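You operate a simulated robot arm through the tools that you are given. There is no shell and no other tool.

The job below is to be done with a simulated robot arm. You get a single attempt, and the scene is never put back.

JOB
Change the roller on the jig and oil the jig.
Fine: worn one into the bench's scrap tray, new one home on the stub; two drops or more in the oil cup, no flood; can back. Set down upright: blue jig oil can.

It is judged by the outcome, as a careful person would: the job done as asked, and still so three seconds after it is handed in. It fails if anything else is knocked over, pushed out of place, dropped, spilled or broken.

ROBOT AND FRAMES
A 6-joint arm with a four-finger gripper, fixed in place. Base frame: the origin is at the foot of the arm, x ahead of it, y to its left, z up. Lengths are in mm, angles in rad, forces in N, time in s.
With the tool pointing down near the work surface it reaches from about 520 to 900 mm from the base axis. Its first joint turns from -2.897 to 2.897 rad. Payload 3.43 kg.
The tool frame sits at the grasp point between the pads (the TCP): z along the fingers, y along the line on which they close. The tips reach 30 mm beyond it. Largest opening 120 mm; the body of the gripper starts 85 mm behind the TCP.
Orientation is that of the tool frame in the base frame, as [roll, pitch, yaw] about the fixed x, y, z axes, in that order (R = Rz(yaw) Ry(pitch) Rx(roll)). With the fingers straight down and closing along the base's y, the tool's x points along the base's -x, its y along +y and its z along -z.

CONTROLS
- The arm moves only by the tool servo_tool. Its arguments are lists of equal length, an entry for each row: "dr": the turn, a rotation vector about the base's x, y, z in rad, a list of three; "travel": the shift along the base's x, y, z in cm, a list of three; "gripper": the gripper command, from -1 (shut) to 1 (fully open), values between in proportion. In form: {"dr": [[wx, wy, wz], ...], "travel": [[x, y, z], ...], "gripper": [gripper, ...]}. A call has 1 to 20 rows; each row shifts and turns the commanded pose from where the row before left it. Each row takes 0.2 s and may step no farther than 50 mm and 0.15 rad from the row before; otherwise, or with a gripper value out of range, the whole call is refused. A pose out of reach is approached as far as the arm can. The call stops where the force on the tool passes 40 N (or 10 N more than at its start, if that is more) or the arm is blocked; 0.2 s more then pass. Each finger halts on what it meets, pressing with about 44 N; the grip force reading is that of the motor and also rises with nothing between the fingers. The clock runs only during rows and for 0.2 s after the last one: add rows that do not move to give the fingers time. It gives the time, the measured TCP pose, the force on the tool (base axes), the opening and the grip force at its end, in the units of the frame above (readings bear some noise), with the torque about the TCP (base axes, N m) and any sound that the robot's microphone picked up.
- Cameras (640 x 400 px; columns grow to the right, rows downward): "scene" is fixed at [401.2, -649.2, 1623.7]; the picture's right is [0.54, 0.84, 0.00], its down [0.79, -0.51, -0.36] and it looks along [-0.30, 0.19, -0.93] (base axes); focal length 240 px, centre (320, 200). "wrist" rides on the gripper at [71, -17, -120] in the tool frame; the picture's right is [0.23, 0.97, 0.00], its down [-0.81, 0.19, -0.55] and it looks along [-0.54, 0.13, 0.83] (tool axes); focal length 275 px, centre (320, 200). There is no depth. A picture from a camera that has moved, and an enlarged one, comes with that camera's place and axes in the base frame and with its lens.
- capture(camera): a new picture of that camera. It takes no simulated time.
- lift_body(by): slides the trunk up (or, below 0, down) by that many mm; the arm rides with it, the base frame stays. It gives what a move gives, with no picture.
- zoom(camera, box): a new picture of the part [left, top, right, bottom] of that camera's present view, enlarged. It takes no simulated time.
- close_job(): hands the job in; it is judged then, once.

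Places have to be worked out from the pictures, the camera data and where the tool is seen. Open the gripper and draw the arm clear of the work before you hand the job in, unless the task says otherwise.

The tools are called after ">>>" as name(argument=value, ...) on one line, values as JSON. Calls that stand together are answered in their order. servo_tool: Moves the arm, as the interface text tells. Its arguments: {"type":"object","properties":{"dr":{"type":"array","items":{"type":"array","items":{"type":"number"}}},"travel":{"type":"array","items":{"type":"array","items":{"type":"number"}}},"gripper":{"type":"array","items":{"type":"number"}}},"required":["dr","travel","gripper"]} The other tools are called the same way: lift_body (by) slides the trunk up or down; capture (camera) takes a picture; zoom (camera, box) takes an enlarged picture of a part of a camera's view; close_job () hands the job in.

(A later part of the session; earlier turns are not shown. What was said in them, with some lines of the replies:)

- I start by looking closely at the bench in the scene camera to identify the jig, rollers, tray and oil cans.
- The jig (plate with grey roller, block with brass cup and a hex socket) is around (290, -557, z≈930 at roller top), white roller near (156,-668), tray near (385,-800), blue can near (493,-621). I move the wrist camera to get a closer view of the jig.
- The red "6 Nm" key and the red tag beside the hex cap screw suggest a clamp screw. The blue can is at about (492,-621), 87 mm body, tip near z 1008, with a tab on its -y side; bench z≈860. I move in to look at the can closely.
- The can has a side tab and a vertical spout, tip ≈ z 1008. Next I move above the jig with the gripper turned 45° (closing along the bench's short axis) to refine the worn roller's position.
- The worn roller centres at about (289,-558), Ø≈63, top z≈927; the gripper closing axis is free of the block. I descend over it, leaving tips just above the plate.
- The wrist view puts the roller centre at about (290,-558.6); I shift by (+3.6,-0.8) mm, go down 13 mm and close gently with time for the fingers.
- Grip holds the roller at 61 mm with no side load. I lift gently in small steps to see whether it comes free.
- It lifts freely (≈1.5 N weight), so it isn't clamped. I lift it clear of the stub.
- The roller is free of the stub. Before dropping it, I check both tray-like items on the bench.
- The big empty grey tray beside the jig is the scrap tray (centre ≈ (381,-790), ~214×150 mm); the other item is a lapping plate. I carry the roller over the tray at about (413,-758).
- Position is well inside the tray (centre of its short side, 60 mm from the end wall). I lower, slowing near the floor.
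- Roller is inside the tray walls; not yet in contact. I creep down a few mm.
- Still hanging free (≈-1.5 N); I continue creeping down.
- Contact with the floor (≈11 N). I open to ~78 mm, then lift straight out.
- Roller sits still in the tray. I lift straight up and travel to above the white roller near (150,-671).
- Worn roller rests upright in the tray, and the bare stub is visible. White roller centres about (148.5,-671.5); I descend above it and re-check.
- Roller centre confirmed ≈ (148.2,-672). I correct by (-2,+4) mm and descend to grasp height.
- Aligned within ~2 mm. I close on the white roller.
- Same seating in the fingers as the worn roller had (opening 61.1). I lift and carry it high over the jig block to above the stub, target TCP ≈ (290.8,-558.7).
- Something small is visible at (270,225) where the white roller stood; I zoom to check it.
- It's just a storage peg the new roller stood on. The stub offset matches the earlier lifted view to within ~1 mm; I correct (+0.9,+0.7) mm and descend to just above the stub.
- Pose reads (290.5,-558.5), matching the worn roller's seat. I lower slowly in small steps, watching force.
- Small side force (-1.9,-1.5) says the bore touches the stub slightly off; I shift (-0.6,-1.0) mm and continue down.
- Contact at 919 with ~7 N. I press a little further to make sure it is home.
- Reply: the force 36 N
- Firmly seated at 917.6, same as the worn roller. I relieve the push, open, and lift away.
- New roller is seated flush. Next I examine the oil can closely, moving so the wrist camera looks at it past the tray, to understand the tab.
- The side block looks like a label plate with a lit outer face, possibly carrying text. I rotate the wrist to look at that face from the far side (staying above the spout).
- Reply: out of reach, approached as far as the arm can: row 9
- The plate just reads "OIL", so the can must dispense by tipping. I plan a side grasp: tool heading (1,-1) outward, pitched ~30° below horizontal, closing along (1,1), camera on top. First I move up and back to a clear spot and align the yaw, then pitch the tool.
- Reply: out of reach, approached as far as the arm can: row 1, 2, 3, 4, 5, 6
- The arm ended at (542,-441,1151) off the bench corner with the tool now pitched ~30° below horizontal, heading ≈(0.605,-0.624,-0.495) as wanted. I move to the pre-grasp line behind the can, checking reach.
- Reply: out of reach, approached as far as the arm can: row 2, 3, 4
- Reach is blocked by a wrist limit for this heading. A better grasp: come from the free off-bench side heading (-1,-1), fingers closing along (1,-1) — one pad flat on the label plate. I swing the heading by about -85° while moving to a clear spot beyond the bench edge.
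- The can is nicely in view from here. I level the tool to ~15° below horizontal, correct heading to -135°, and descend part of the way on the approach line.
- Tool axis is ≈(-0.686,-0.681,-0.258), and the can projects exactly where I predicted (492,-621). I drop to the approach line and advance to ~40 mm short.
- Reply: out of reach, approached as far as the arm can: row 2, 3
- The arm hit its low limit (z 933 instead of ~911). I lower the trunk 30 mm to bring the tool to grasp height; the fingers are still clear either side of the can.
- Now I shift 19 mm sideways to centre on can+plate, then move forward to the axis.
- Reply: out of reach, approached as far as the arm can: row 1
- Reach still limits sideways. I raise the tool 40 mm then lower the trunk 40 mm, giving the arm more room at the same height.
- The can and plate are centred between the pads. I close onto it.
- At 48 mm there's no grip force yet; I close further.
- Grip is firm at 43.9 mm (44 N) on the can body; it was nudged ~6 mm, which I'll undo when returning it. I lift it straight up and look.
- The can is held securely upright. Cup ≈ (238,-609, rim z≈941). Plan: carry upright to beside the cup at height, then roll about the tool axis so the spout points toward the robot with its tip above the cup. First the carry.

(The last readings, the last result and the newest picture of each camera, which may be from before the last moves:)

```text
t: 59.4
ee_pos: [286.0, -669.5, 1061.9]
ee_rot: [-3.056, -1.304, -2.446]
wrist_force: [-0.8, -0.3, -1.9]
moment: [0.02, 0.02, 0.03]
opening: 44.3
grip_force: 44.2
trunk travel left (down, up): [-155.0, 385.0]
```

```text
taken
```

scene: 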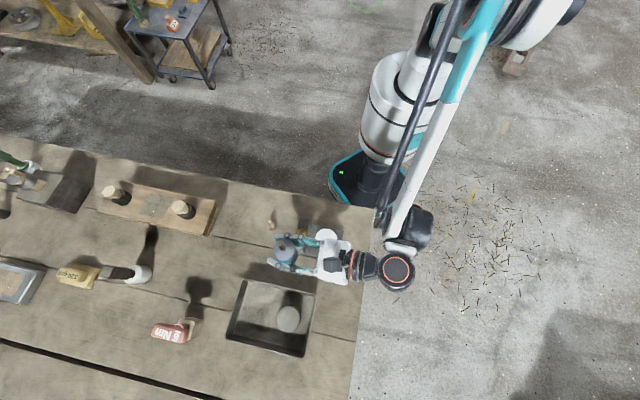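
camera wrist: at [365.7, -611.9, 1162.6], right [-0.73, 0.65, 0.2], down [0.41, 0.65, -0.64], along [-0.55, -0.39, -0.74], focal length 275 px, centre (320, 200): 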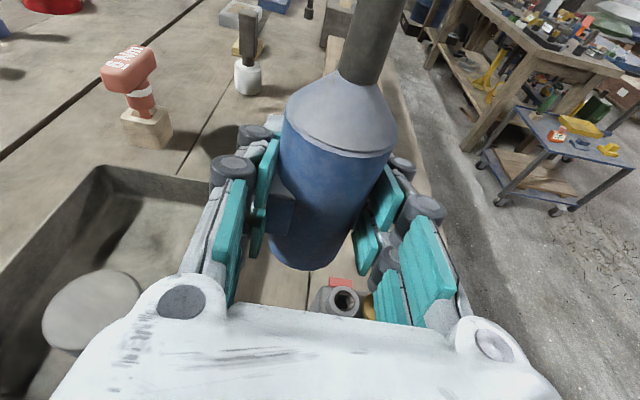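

Reach is fine here. I roll 50° about the tool axis; the tip should swing to above the cup.

>>> servo_tool(dr=[[-0.0998, -0.0991, -0.0375], [-0.0998, -0.0991, -0.0375], [-0.0998, -0.0991, -0.0375], [-0.0998, -0.0991, -0.0375], [-0.0998, -0.0991, -0.0375], [-0.0998, -0.0991, -0.0375], [0, 0, 0]], travel=[[0, 0, 0], [0, 0, 0], [0, 0, 0], [0, 0, 0], [0, 0, 0], [0, 0, 0], [0, 0, 0]], gripper=[-0.4, -0.4, -0.4, -0.4, -0.4, -0.4, -0.4])

>>> capture(camera="wrist")

>>> capture(camera="scene")

>>> zoom(camera="scene", box=[240, 200, 360, 290])

```text
t: 61.0
ee_pos: [284.7, -671.4, 1061.2]
ee_rot: [-1.899, -0.645, 2.558]
wrist_force: [-0.1, 0.2, -2.3]
moment: [-0.01, -0.01, 0.02]
opening: 44.1
grip_force: 44.2
trunk travel left (down, up): [-155.0, 385.0]
```

```text
taken
camera wrist: at [325.2, -567.0, 1148.1], right [-0.44, 0.67, -0.6], down [0.86, 0.13, -0.49], along [-0.25, -0.73, -0.63], focal length 275 px, centre (320, 200)
```

wrist: 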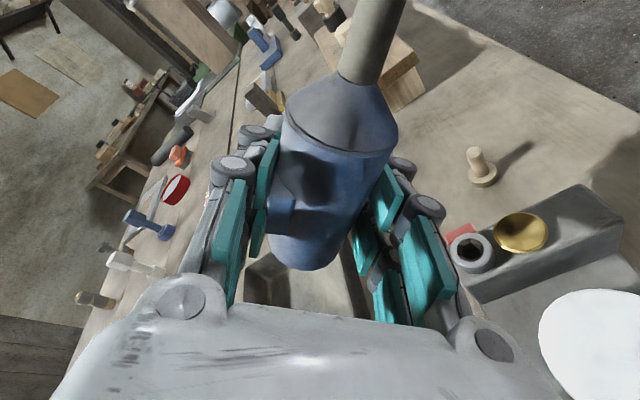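

```text
taken
```

scene: 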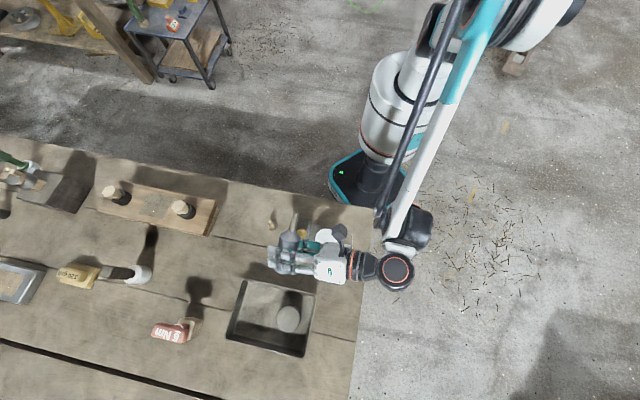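

```text
4.44 times, centred on (300, 245) of scene
camera zoom: at [401.2, -649.2, 1623.7], right [0.54, 0.84, 0.0], down [0.79, -0.51, -0.36], along [-0.3, 0.19, -0.93], focal length 1067 px, centre (409, 0)
```

zoom: 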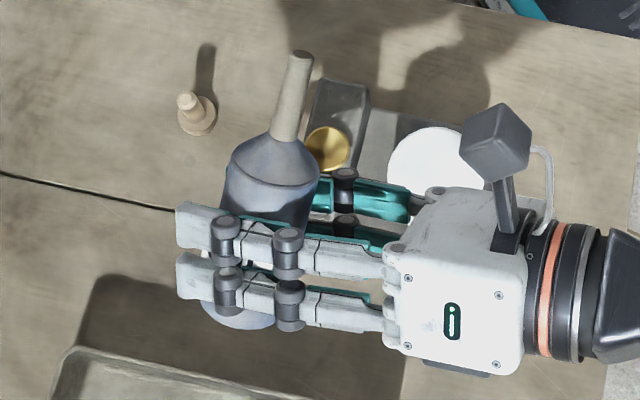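

Tip swings to about where predicted and the cup is visible in the wrist view for monitoring drops. I roll another 30° while shifting so the tip stays above the cup and lowering somewhat.

>>> servo_tool(dr=[[-0.0898, -0.0892, -0.0338], [-0.0898, -0.0892, -0.0338], [-0.0898, -0.0892, -0.0338], [-0.0898, -0.0892, -0.0338], [0, 0, 0]], travel=[[0.2, -0.65, -1.1], [0.2, -0.65, -1.1], [0.2, -0.65, -1.1], [0.2, -0.65, -1.1], [0, 0, 0]], gripper=[-0.4, -0.4, -0.4, -0.4, -0.4])

>>> capture(camera="wrist")

>>> zoom(camera="scene", box=[240, 200, 360, 290])

```text
t: 62.2
ee_pos: [291.7, -696.3, 1016.9]
ee_rot: [-1.831, -0.144, 2.394]
wrist_force: [-0.3, -0.4, -2.9]
moment: [-0.04, -0.01, -0.04]
opening: 43.8
grip_force: 43.7
trunk travel left (down, up): [-155.0, 385.0]
```

```text
taken
camera wrist: at [322.7, -571.1, 1074.5], right [-0.1, 0.43, -0.9], down [0.98, -0.11, -0.16], along [-0.17, -0.9, -0.41], focal length 275 px, centre (320, 200)
```

wrist: 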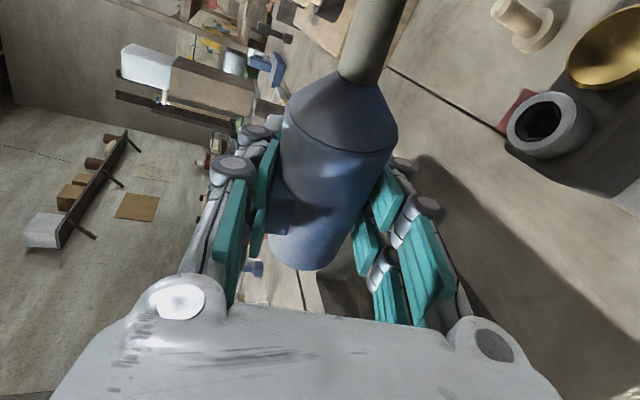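

```text
4.44 times, centred on (300, 245) of scene
camera zoom: at [401.2, -649.2, 1623.7], right [0.54, 0.84, 0.0], down [0.79, -0.51, -0.36], along [-0.3, 0.19, -0.93], focal length 1067 px, centre (409, 0)
```

zoom: 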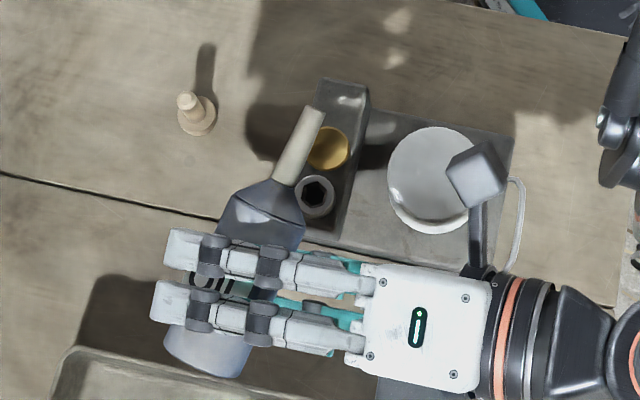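

Tip is about 4 mm toward +y of the cup centre. I correct that and roll 20° more so the spout dips just below horizontal, tip ≈ 40 mm above the rim.

>>> servo_tool(dr=[[-0.0798, -0.0793, -0.03], [-0.0798, -0.0793, -0.03], [-0.0798, -0.0793, -0.03], [0, 0, 0]], travel=[[-0.23, -0.33, -0.9], [-0.23, -0.33, -0.9], [-0.23, -0.33, -0.9], [0, 0, 0]], gripper=[-0.4, -0.4, -0.4, -0.4])

>>> capture(camera="wrist")

>>> zoom(camera="scene", box=[270, 210, 350, 270])

```text
t: 63.2
ee_pos: [284.9, -705.9, 988.7]
ee_rot: [-1.831, 0.194, 2.303]
wrist_force: [0.6, -1.0, -2.6]
moment: [-0.06, 0.01, 0.01]
opening: 43.9
grip_force: 43.9
trunk travel left (down, up): [-155.0, 385.0]
```

```text
taken
camera wrist: at [316.0, -573.1, 1022.6], right [0.16, 0.2, -0.97], down [0.97, -0.21, 0.11], along [-0.18, -0.96, -0.23], focal length 275 px, centre (320, 200)
```

wrist: 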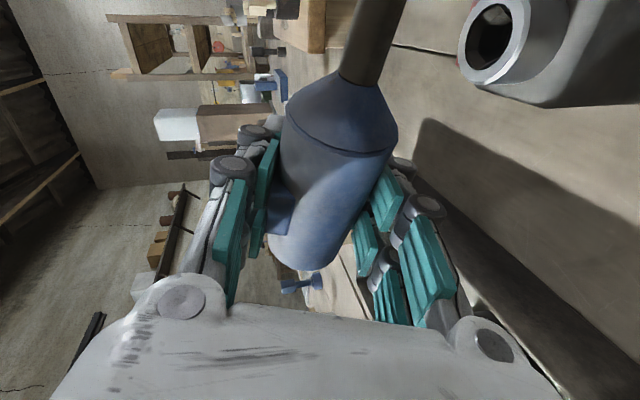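

```text
6.67 times, centred on (310, 240) of scene
camera zoom: at [401.2, -649.2, 1623.7], right [0.54, 0.84, 0.0], down [0.79, -0.51, -0.36], along [-0.3, 0.19, -0.93], focal length 1600 px, centre (387, -67)
```

zoom: 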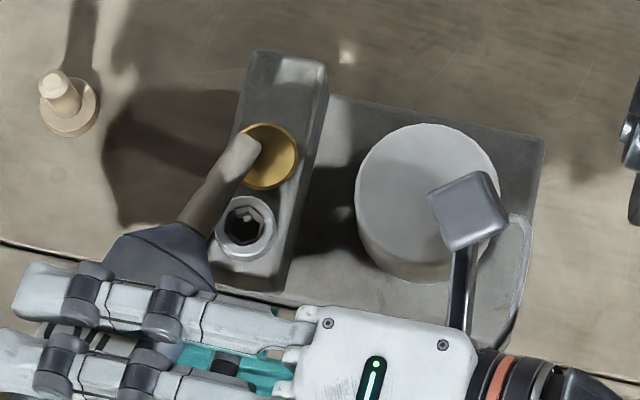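

Tip is above the cup within ~3 mm; no drops yet at 5° below horizontal. I tilt 15° more, keeping the tip over the cup at ~20 mm above the rim.

>>> servo_tool(dr=[[-0.0898, -0.0892, -0.0338], [-0.0898, -0.0892, -0.0338]], travel=[[-0.42, 0.27, 0.4], [-0.42, 0.27, 0.4]], gripper=[-0.4, -0.4])

>>> capture(camera="wrist")

>>> zoom(camera="scene", box=[270, 210, 350, 270])

```text
t: 63.8
ee_pos: [276.9, -700.3, 997.0]
ee_rot: [-1.854, 0.447, 2.228]
wrist_force: [0.3, 0.2, -3.3]
moment: [-0.02, -0.01, 0.0]
opening: 44.1
grip_force: 43.9
trunk travel left (down, up): [-155.0, 385.0]
```

```text
taken
camera wrist: at [312.7, -565.1, 1012.3], right [0.34, 0.01, -0.94], down [0.92, -0.23, 0.32], along [-0.21, -0.97, -0.09], focal length 275 px, centre (320, 200)
```

wrist: 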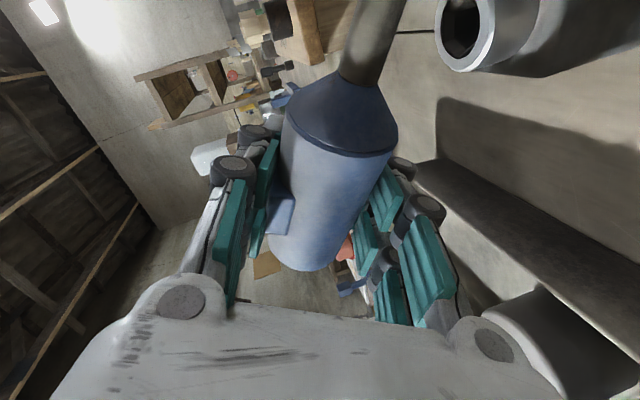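

```text
6.67 times, centred on (310, 240) of scene
camera zoom: at [401.2, -649.2, 1623.7], right [0.54, 0.84, 0.0], down [0.79, -0.51, -0.36], along [-0.3, 0.19, -0.93], focal length 1600 px, centre (387, -67)
```

zoom: 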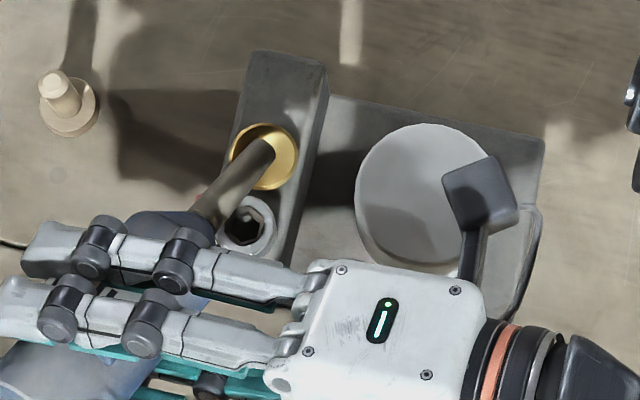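

Tip is over the cup. I hold for about a second and check whether drops fall.

>>> servo_tool(dr=[[0, 0, 0], [0, 0, 0], [0, 0, 0]], travel=[[0, 0, 0], [0, 0, 0], [0, 0, 0]], gripper=[-0.4, -0.4, -0.4])

>>> zoom(camera="scene", box=[290, 220, 320, 245])

```text
t: 64.6
ee_pos: [276.7, -700.6, 997.5]
ee_rot: [-1.855, 0.445, 2.228]
wrist_force: [-0.5, -0.4, -2.1]
moment: [0.0, 0.03, 0.0]
opening: 43.9
grip_force: 44.2
trunk travel left (down, up): [-155.0, 385.0]
```

```text
16.00 times, centred on (305, 232) of scene
camera zoom: at [401.2, -649.2, 1623.7], right [0.54, 0.84, 0.0], down [0.79, -0.51, -0.36], along [-0.3, 0.19, -0.93], focal length 3840 px, centre (560, -320)
```

zoom: 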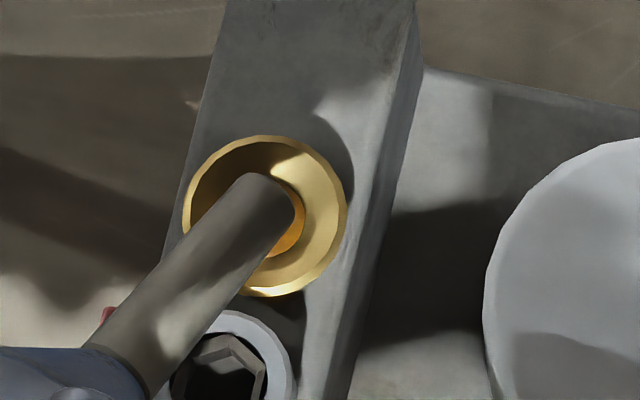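

An orange pool of oil is now visible in the cup under the tip. I tilt back at once (keeping the tip over the cup) to stop the flow and judge how much is in.

>>> servo_tool(dr=[[0.0898, 0.0892, 0.0338], [0.0898, 0.0892, 0.0338], [0.0898, 0.0892, 0.0338]], travel=[[0.42, -0.27, 0.4], [0.42, -0.27, 0], [0.4, 0.2, 1.0]], gripper=[-0.4, -0.4, -0.4])

>>> zoom(camera="scene", box=[290, 215, 320, 240])

>>> capture(camera="wrist")

```text
t: 65.4
ee_pos: [291.1, -704.0, 1011.4]
ee_rot: [-1.829, 0.064, 2.339]
wrist_force: [0.6, -0.8, -2.5]
moment: [-0.02, -0.02, 0.02]
opening: 44.2
grip_force: 44.0
trunk travel left (down, up): [-155.0, 385.0]
```

```text
16.00 times, centred on (305, 228) of scene
camera zoom: at [401.2, -649.2, 1623.7], right [0.54, 0.84, 0.0], down [0.79, -0.51, -0.36], along [-0.3, 0.19, -0.93], focal length 3840 px, centre (560, -240)
```

zoom: 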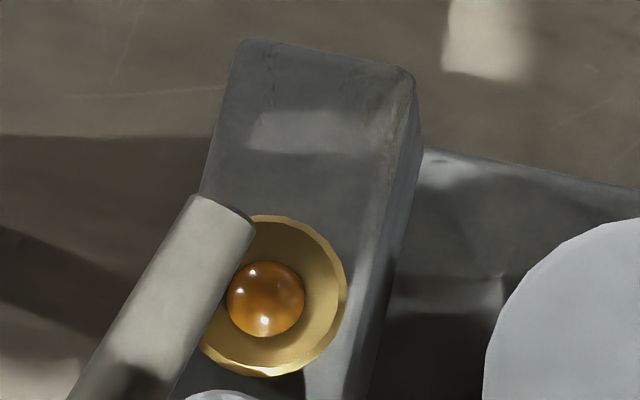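

```text
taken
camera wrist: at [320.2, -573.3, 1054.5], right [0.06, 0.29, -0.95], down [0.98, -0.18, 0.01], along [-0.17, -0.94, -0.3], focal length 275 px, centre (320, 200)
```

wrist: 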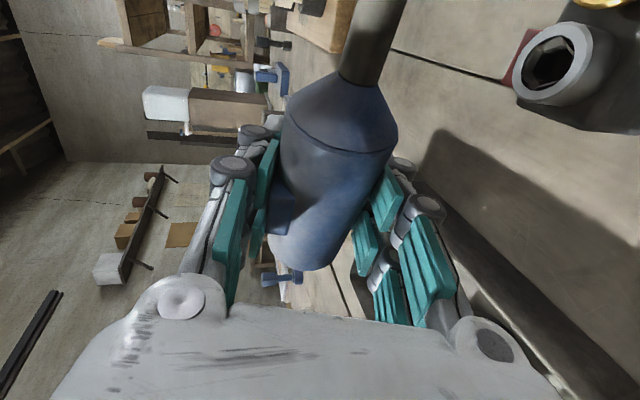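

>>> zoom(camera="scene", box=[299, 226, 309, 234])

```text
16.00 times, centred on (304, 230) of scene
camera zoom: at [401.2, -649.2, 1623.7], right [0.54, 0.84, 0.0], down [0.79, -0.51, -0.36], along [-0.3, 0.19, -0.93], focal length 3840 px, centre (576, -280)
```

zoom: 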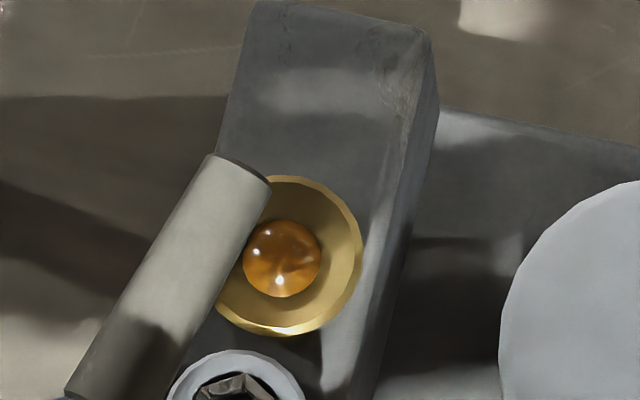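

One amber bead (~14 mm) sits in the cup; I can't tell whether that is one drop or two. I tilt again briefly over the cup and compare the bead afterwards.

>>> servo_tool(dr=[[-0.0898, -0.0892, -0.0338], [-0.0898, -0.0892, -0.0338], [-0.0898, -0.0892, -0.0338]], travel=[[-0.4, -0.2, -1.0], [-0.5, 0.3, 0], [-0.45, 0.27, -0.4]], gripper=[-0.4, -0.4, -0.4])

>>> zoom(camera="scene", box=[290, 220, 320, 245])

```text
t: 66.2
ee_pos: [276.7, -701.6, 999.1]
ee_rot: [-1.855, 0.447, 2.227]
wrist_force: [0.1, 0.1, -2.4]
moment: [-0.03, -0.04, 0.0]
opening: 44.0
grip_force: 44.4
trunk travel left (down, up): [-155.0, 385.0]
```

```text
16.00 times, centred on (305, 232) of scene
camera zoom: at [401.2, -649.2, 1623.7], right [0.54, 0.84, 0.0], down [0.79, -0.51, -0.36], along [-0.3, 0.19, -0.93], focal length 3840 px, centre (560, -320)
```

zoom: 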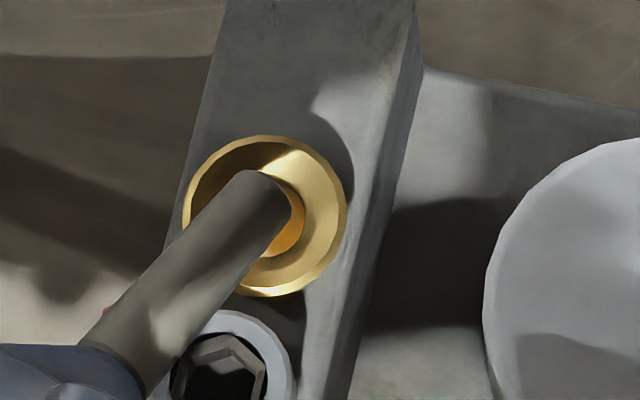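

Same so far. I hold 0.6 s more and look again.

>>> servo_tool(dr=[[0, 0, 0], [0, 0, 0]], travel=[[0, 0, 0], [0, 0, 0]], gripper=[-0.4, -0.4])

>>> zoom(camera="scene", box=[290, 220, 320, 245])

```text
t: 66.8
ee_pos: [277.2, -701.7, 998.1]
ee_rot: [-1.856, 0.444, 2.229]
wrist_force: [-0.5, -0.7, -1.8]
moment: [-0.02, -0.01, 0.01]
opening: 44.5
grip_force: 43.8
trunk travel left (down, up): [-155.0, 385.0]
```

```text
16.00 times, centred on (305, 232) of scene
camera zoom: at [401.2, -649.2, 1623.7], right [0.54, 0.84, 0.0], down [0.79, -0.51, -0.36], along [-0.3, 0.19, -0.93], focal length 3840 px, centre (560, -320)
```

zoom: 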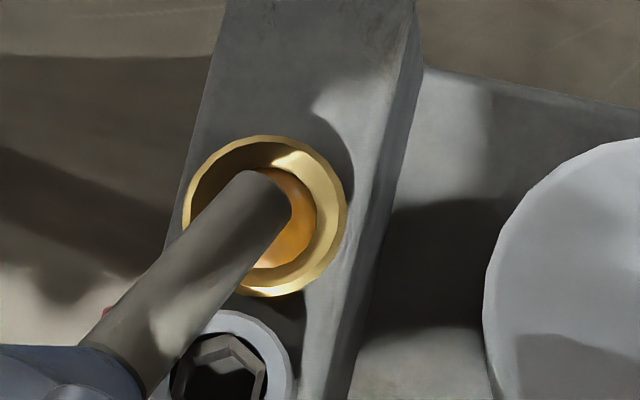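

The pool grew by a step. I tilt back right away over the cup and measure it.

>>> servo_tool(dr=[[0.0898, 0.0892, 0.0338], [0.0898, 0.0892, 0.0338], [0.0898, 0.0892, 0.0338]], travel=[[0.42, -0.27, 0.4], [0.42, -0.27, 0], [0.4, 0.2, 1.0]], gripper=[-0.4, -0.4, -0.4])

>>> zoom(camera="scene", box=[290, 215, 320, 240])

```text
t: 67.6
ee_pos: [290.5, -706.1, 1011.9]
ee_rot: [-1.829, 0.065, 2.34]
wrist_force: [-0.1, -0.3, -2.8]
moment: [-0.01, 0.0, -0.05]
opening: 44.1
grip_force: 44.0
trunk travel left (down, up): [-155.0, 385.0]
```

```text
16.00 times, centred on (305, 228) of scene
camera zoom: at [401.2, -649.2, 1623.7], right [0.54, 0.84, 0.0], down [0.79, -0.51, -0.36], along [-0.3, 0.19, -0.93], focal length 3840 px, centre (560, -240)
```

zoom: 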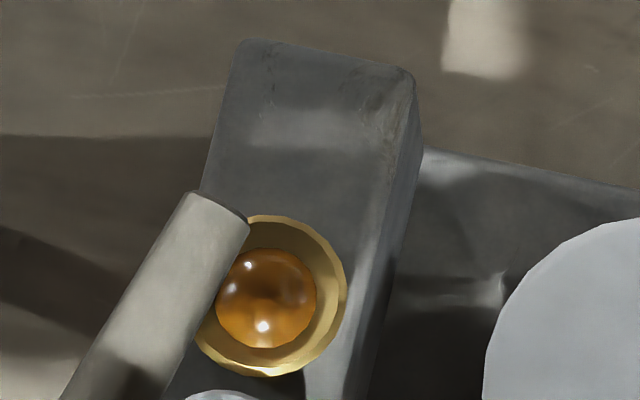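

Two distinct additions have landed and the pool is well below the rim—enough, no flood. I roll back to upright, rising as I go, keeping the tip over the cup early on.

>>> servo_tool(dr=[[0.1007, 0.1, 0.0379], [0.1007, 0.1, 0.0379], [0.1007, 0.1, 0.0379], [0.1007, 0.1, 0.0379], [0.1007, 0.1, 0.0379], [0.1007, 0.1, 0.0379], [0.1007, 0.1, 0.0379], [0.1007, 0.1, 0.0379], [0.1007, 0.1, 0.0379], [0.1007, 0.1, 0.0379], [0.1007, 0.1, 0.0379], [0, 0, 0]], travel=[[0, 0.5, 0.8], [0, 0.5, 0.8], [0, 0.6, 0.8], [0, 0.7, 0.8], [0, 0.7, 0.8], [0, 0.3, 0.8], [0, 0, 0.4], [0, 0, 0], [0, 0, 0], [0, 0, 0], [0, 0, 0], [0, 0, 0]], gripper=[-0.4, -0.4, -0.4, -0.4, -0.4, -0.4, -0.4, -0.4, -0.4, -0.4, -0.4, -0.4])

>>> capture(camera="wrist")

>>> capture(camera="scene")

```text
t: 70.2
ee_pos: [290.4, -671.5, 1063.4]
ee_rot: [-3.061, -1.306, -2.441]
wrist_force: [-0.5, 0.8, -2.1]
moment: [-0.03, -0.01, -0.01]
opening: 44.1
grip_force: 43.8
trunk travel left (down, up): [-155.0, 385.0]
```

```text
taken
camera wrist: at [369.8, -613.8, 1164.8], right [-0.73, 0.65, 0.2], down [0.4, 0.65, -0.64], along [-0.55, -0.39, -0.74], focal length 275 px, centre (320, 200)
```

wrist: 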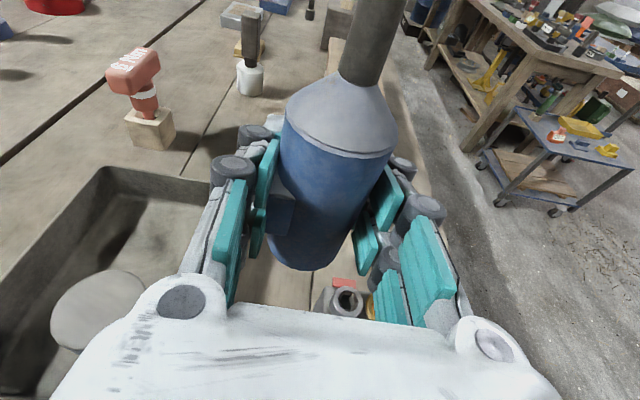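

```text
taken
```

scene: 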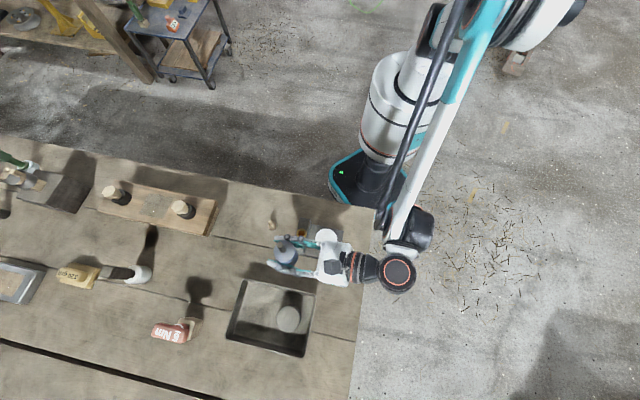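

Can is upright again with the original orientation. I carry it back over its original spot, target TCP (491,-622.5).

>>> servo_tool(dr=[[0, 0, 0], [0, 0, 0], [0, 0, 0], [0, 0, 0], [0, 0, 0], [0, 0, 0]], travel=[[4, 0.98, 0], [4, 0.98, 0], [4, 0.98, 0], [4, 0.98, -0.6], [4.06, 0.98, -1], [0, 0, 0]], gripper=[-0.4, -0.4, -0.4, -0.4, -0.4, -0.4])

>>> servo_tool(dr=[[0, 0, 0], [0, 0, 0], [0, 0, 0], [0, 0, 0], [0, 0, 0], [0, 0, 0]], travel=[[0, 0, -4], [0, 0, -3], [0, 0, -3], [0, 0, -2], [0, 0, -1], [0, 0, 0]], gripper=[-0.4, -0.4, -0.4, -0.4, -0.4, -0.4])

>>> capture(camera="wrist")

>>> zoom(camera="scene", box=[300, 270, 440, 360])

```text
t: 71.6
ee_pos: [489.6, -622.1, 1049.2]
ee_rot: [-3.054, -1.305, -2.447]
wrist_force: [0.4, 0.0, -2.4]
moment: [-0.01, 0.03, 0.0]
opening: 44.0
grip_force: 43.7
trunk travel left (down, up): [-155.0, 385.0]
```

```text
t: 73.0
ee_pos: [489.3, -621.7, 917.4]
ee_rot: [-3.056, -1.306, -2.445]
wrist_force: [0.4, -0.1, -1.8]
moment: [0.05, 0.02, 0.01]
opening: 43.8
grip_force: 44.1
trunk travel left (down, up): [-155.0, 385.0]
```

```text
taken
camera wrist: at [569.4, -564.0, 1019.6], right [-0.73, 0.65, 0.2], down [0.41, 0.65, -0.64], along [-0.55, -0.39, -0.74], focal length 275 px, centre (320, 200)
```

wrist: 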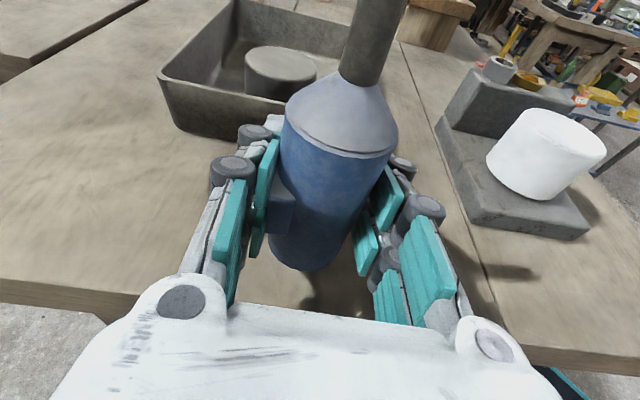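

```text
4.44 times, centred on (370, 315) of scene
camera zoom: at [401.2, -649.2, 1623.7], right [0.54, 0.84, 0.0], down [0.79, -0.51, -0.36], along [-0.3, 0.19, -0.93], focal length 1067 px, centre (98, -311)
```

zoom: 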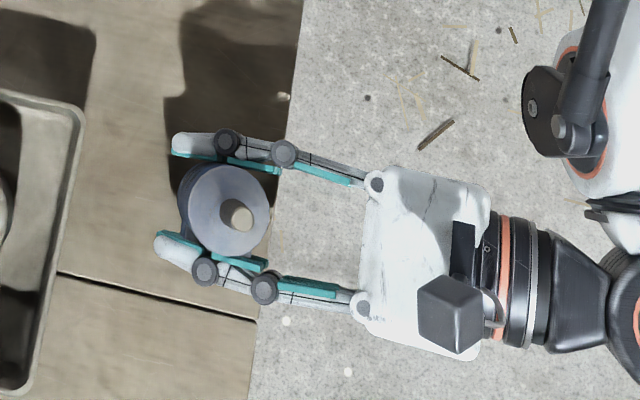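

Nearly down (12 mm left), very close to the original spot in the scene view. I creep down until contact.

>>> servo_tool(dr=[[0, 0, 0], [0, 0, 0], [0, 0, 0], [0, 0, 0]], travel=[[0.1, -0.05, -0.4], [0, 0, -0.3], [0, 0, -0.3], [0, 0, 0]], gripper=[-0.4, -0.4, -0.4, -0.4])

>>> servo_tool(dr=[[0, 0, 0], [0, 0, 0], [0, 0, 0]], travel=[[0, 0, -0.1], [0, 0, -0.1], [0, 0, 0]], gripper=[-0.4, -0.4, -0.4])

```text
t: 74.0
ee_pos: [492.0, -623.3, 906.9]
ee_rot: [-3.055, -1.305, -2.446]
wrist_force: [0.5, 0.2, -2.1]
moment: [0.02, -0.01, 0.03]
opening: 44.2
grip_force: 44.3
trunk travel left (down, up): [-155.0, 385.0]
```

```text
t: 74.8
ee_pos: [492.5, -623.2, 905.9]
ee_rot: [-3.058, -1.306, -2.446]
wrist_force: [0.1, -0.3, -2.0]
moment: [0.04, 0.02, -0.02]
opening: 44.0
grip_force: 43.5
trunk travel left (down, up): [-155.0, 385.0]
```

>>> servo_tool(dr=[[0, 0, 0], [0, 0, 0], [0, 0, 0]], travel=[[0, 0, -0.1], [0, 0, -0.05], [0, 0, 0]], gripper=[-0.4, -0.4, -0.4])

>>> servo_tool(dr=[[0, 0, 0], [0, 0, 0], [0, 0, 0]], travel=[[0, 0, -0.05], [0, 0, -0.05], [0, 0, 0]], gripper=[-0.4, -0.4, -0.4])

```text
t: 75.6
ee_pos: [491.0, -623.0, 905.6]
ee_rot: [-3.055, -1.304, -2.446]
wrist_force: [-0.5, 0.8, -2.9]
moment: [0.0, -0.01, 0.0]
opening: 44.0
grip_force: 44.6
trunk travel left (down, up): [-155.0, 385.0]
```

```text
t: 76.4
ee_pos: [490.7, -622.1, 903.5]
ee_rot: [-3.052, -1.306, -2.451]
wrist_force: [4.8, -4.8, 15.4]
moment: [0.04, 0.03, 0.01]
opening: 44.3
grip_force: 44.3
trunk travel left (down, up): [-155.0, 385.0]
```

The can is on the bench (≈15 N). I relieve slightly and open slowly.

>>> servo_tool(dr=[[0, 0, 0], [0, 0, 0], [0, 0, 0], [0, 0, 0], [0, 0, 0], [0, 0, 0]], travel=[[0, 0, 0.06], [0, 0, 0], [0, 0, 0], [0, 0, 0], [0, 0, 0], [0, 0, 0]], gripper=[-0.4, -0.22, 0.0, 0.4, 1, 1])

>>> capture(camera="wrist")

>>> zoom(camera="scene", box=[300, 270, 440, 360])

```text
t: 77.8
ee_pos: [490.2, -622.7, 904.6]
ee_rot: [-3.053, -1.305, -2.447]
wrist_force: [0.7, -0.2, -0.3]
moment: [0.0, 0.05, 0.0]
opening: 120.1
grip_force: 0.0
trunk travel left (down, up): [-155.0, 385.0]
```

```text
taken
camera wrist: at [570.6, -564.0, 1004.7], right [-0.73, 0.65, 0.2], down [0.41, 0.65, -0.64], along [-0.55, -0.39, -0.74], focal length 275 px, centre (320, 200)
```

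wrist: 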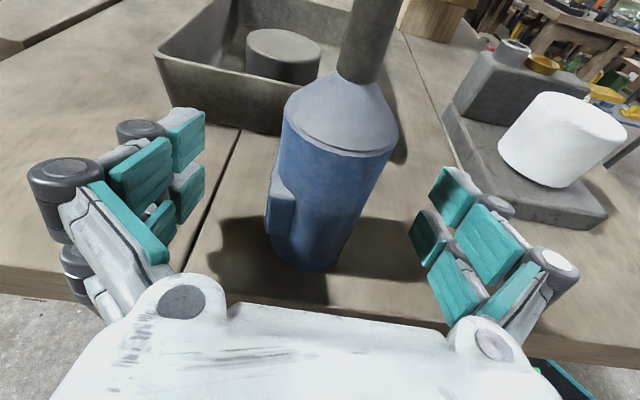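

```text
4.44 times, centred on (370, 315) of scene
camera zoom: at [401.2, -649.2, 1623.7], right [0.54, 0.84, 0.0], down [0.79, -0.51, -0.36], along [-0.3, 0.19, -0.93], focal length 1067 px, centre (98, -311)
```

zoom: 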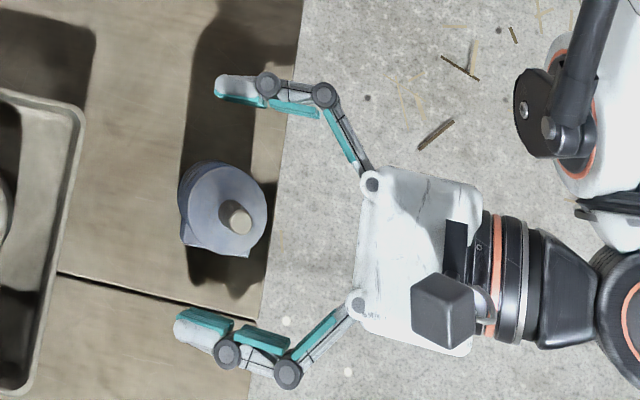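

The can stands upright at its original spot (within ~3 mm). I back straight out along the tool axis, then rise.

>>> servo_tool(dr=[[0, 0, 0], [0, 0, 0], [0, 0, 0]], travel=[[1.7, 1.7, 0.64], [1.7, 1.7, 0.64], [1.7, 1.7, 0.64]], gripper=[1, 1, 1])

>>> zoom(camera="scene", box=[300, 270, 440, 360])

```text
t: 78.6
ee_pos: [540.3, -571.9, 923.9]
ee_rot: [-3.055, -1.305, -2.447]
wrist_force: [-0.1, 0.1, 0.1]
moment: [-0.01, 0.0, 0.01]
opening: 120.0
grip_force: 0.1
trunk travel left (down, up): [-155.0, 385.0]
```

```text
4.44 times, centred on (370, 315) of scene
camera zoom: at [401.2, -649.2, 1623.7], right [0.54, 0.84, 0.0], down [0.79, -0.51, -0.36], along [-0.3, 0.19, -0.93], focal length 1067 px, centre (98, -311)
```

zoom: 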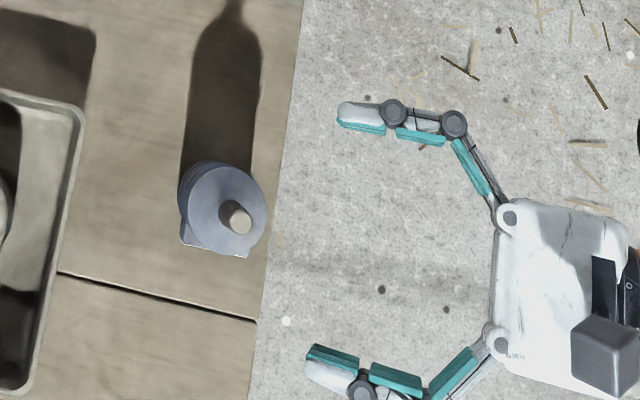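

Clear of the can. I rise and move further away, then inspect the final state.

>>> servo_tool(dr=[[0, 0, 0], [0, 0, 0], [0, 0, 0], [0, 0, 0], [0, 0, 0], [0, 0, 0]], travel=[[0.5, 1, 2], [0, 2, 4], [0, 2, 4], [0, 2, 4], [0, 2, 4], [0, 0, 0]], gripper=[1, 1, 1, 1, 1, 1])

>>> capture(camera="scene")

>>> capture(camera="wrist")

>>> zoom(camera="scene", box=[280, 210, 350, 260])

```text
t: 80.0
ee_pos: [548.5, -481.2, 1102.5]
ee_rot: [-3.053, -1.306, -2.447]
wrist_force: [-0.5, 0.4, -0.2]
moment: [0.04, -0.01, -0.01]
opening: 119.8
grip_force: 0.1
trunk travel left (down, up): [-155.0, 385.0]
```

```text
taken
```

scene: 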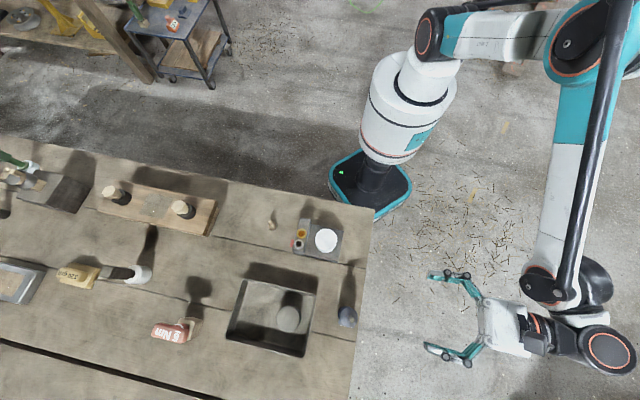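

```text
taken
camera wrist: at [627.3, -423.8, 1203.9], right [-0.73, 0.65, 0.2], down [0.41, 0.65, -0.64], along [-0.55, -0.39, -0.74], focal length 275 px, centre (320, 200)
```

wrist: 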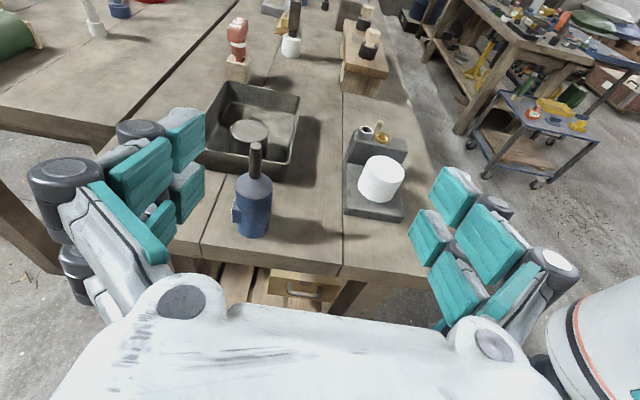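

```text
8.00 times, centred on (315, 235) of scene
camera zoom: at [401.2, -649.2, 1623.7], right [0.54, 0.84, 0.0], down [0.79, -0.51, -0.36], along [-0.3, 0.19, -0.93], focal length 1920 px, centre (360, -80)
```

zoom: 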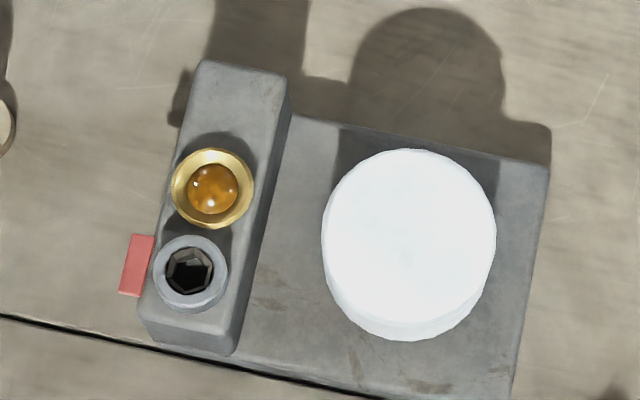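

Oil pool in the cup with no spill on the block; can upright, worn roller in tray. One last check on the seating of the new roller from the side view.

>>> zoom(camera="wrist", box=[330, 110, 420, 230])

>>> zoom(camera="wrist", box=[200, 80, 310, 250])

```text
3.33 times, centred on (375, 170) of wrist
camera zoom: at [627.3, -423.8, 1203.9], right [-0.73, 0.65, 0.2], down [0.41, 0.65, -0.64], along [-0.55, -0.39, -0.74], focal length 918 px, centre (137, 300)
```

zoom: 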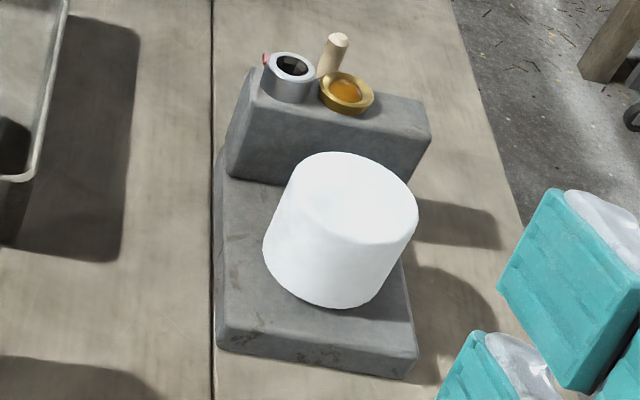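

```text
2.35 times, centred on (255, 165) of wrist
camera zoom: at [627.3, -423.8, 1203.9], right [-0.73, 0.65, 0.2], down [0.41, 0.65, -0.64], along [-0.55, -0.39, -0.74], focal length 648 px, centre (473, 282)
```

zoom: 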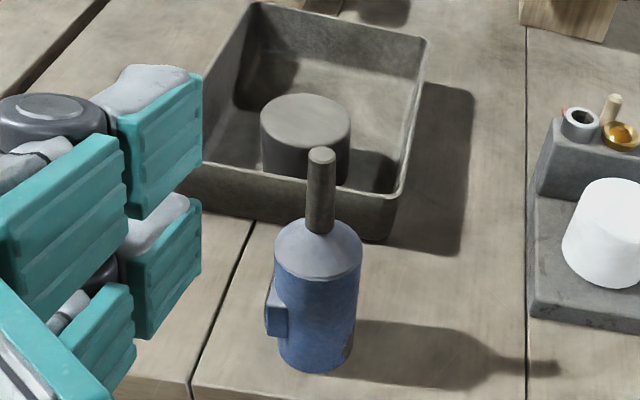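

The new roller sits flush on the jig plate, oil is in the cup, the worn roller is in the tray, the can is upright in its place, and the arm is clear with the gripper open. I hand the job in.

>>> close_job()

```text
The job is handed in.
```

The roller is changed and the jig is oiled, and I've handed the job in.

- **Worn roller:** it lifted off the stub freely and is standing in the scrap tray beside the jig.
- **New roller:** the white roller is pressed fully home on the stub and sits flush on the jig plate.
- **Oil:** I tipped the can over the cup twice and saw the pool grow each time. I counted that as two drops, judging by the pool since I couldn't see them fall. It is well below the rim, with none on the block.
- **Oil can:** it is upright and about 3 mm from where it started.

I left the hex screw with the red tag alone, because the roller came off without loosening it. Nothing else was knocked over or spilled, and the arm is clear with the gripper open.
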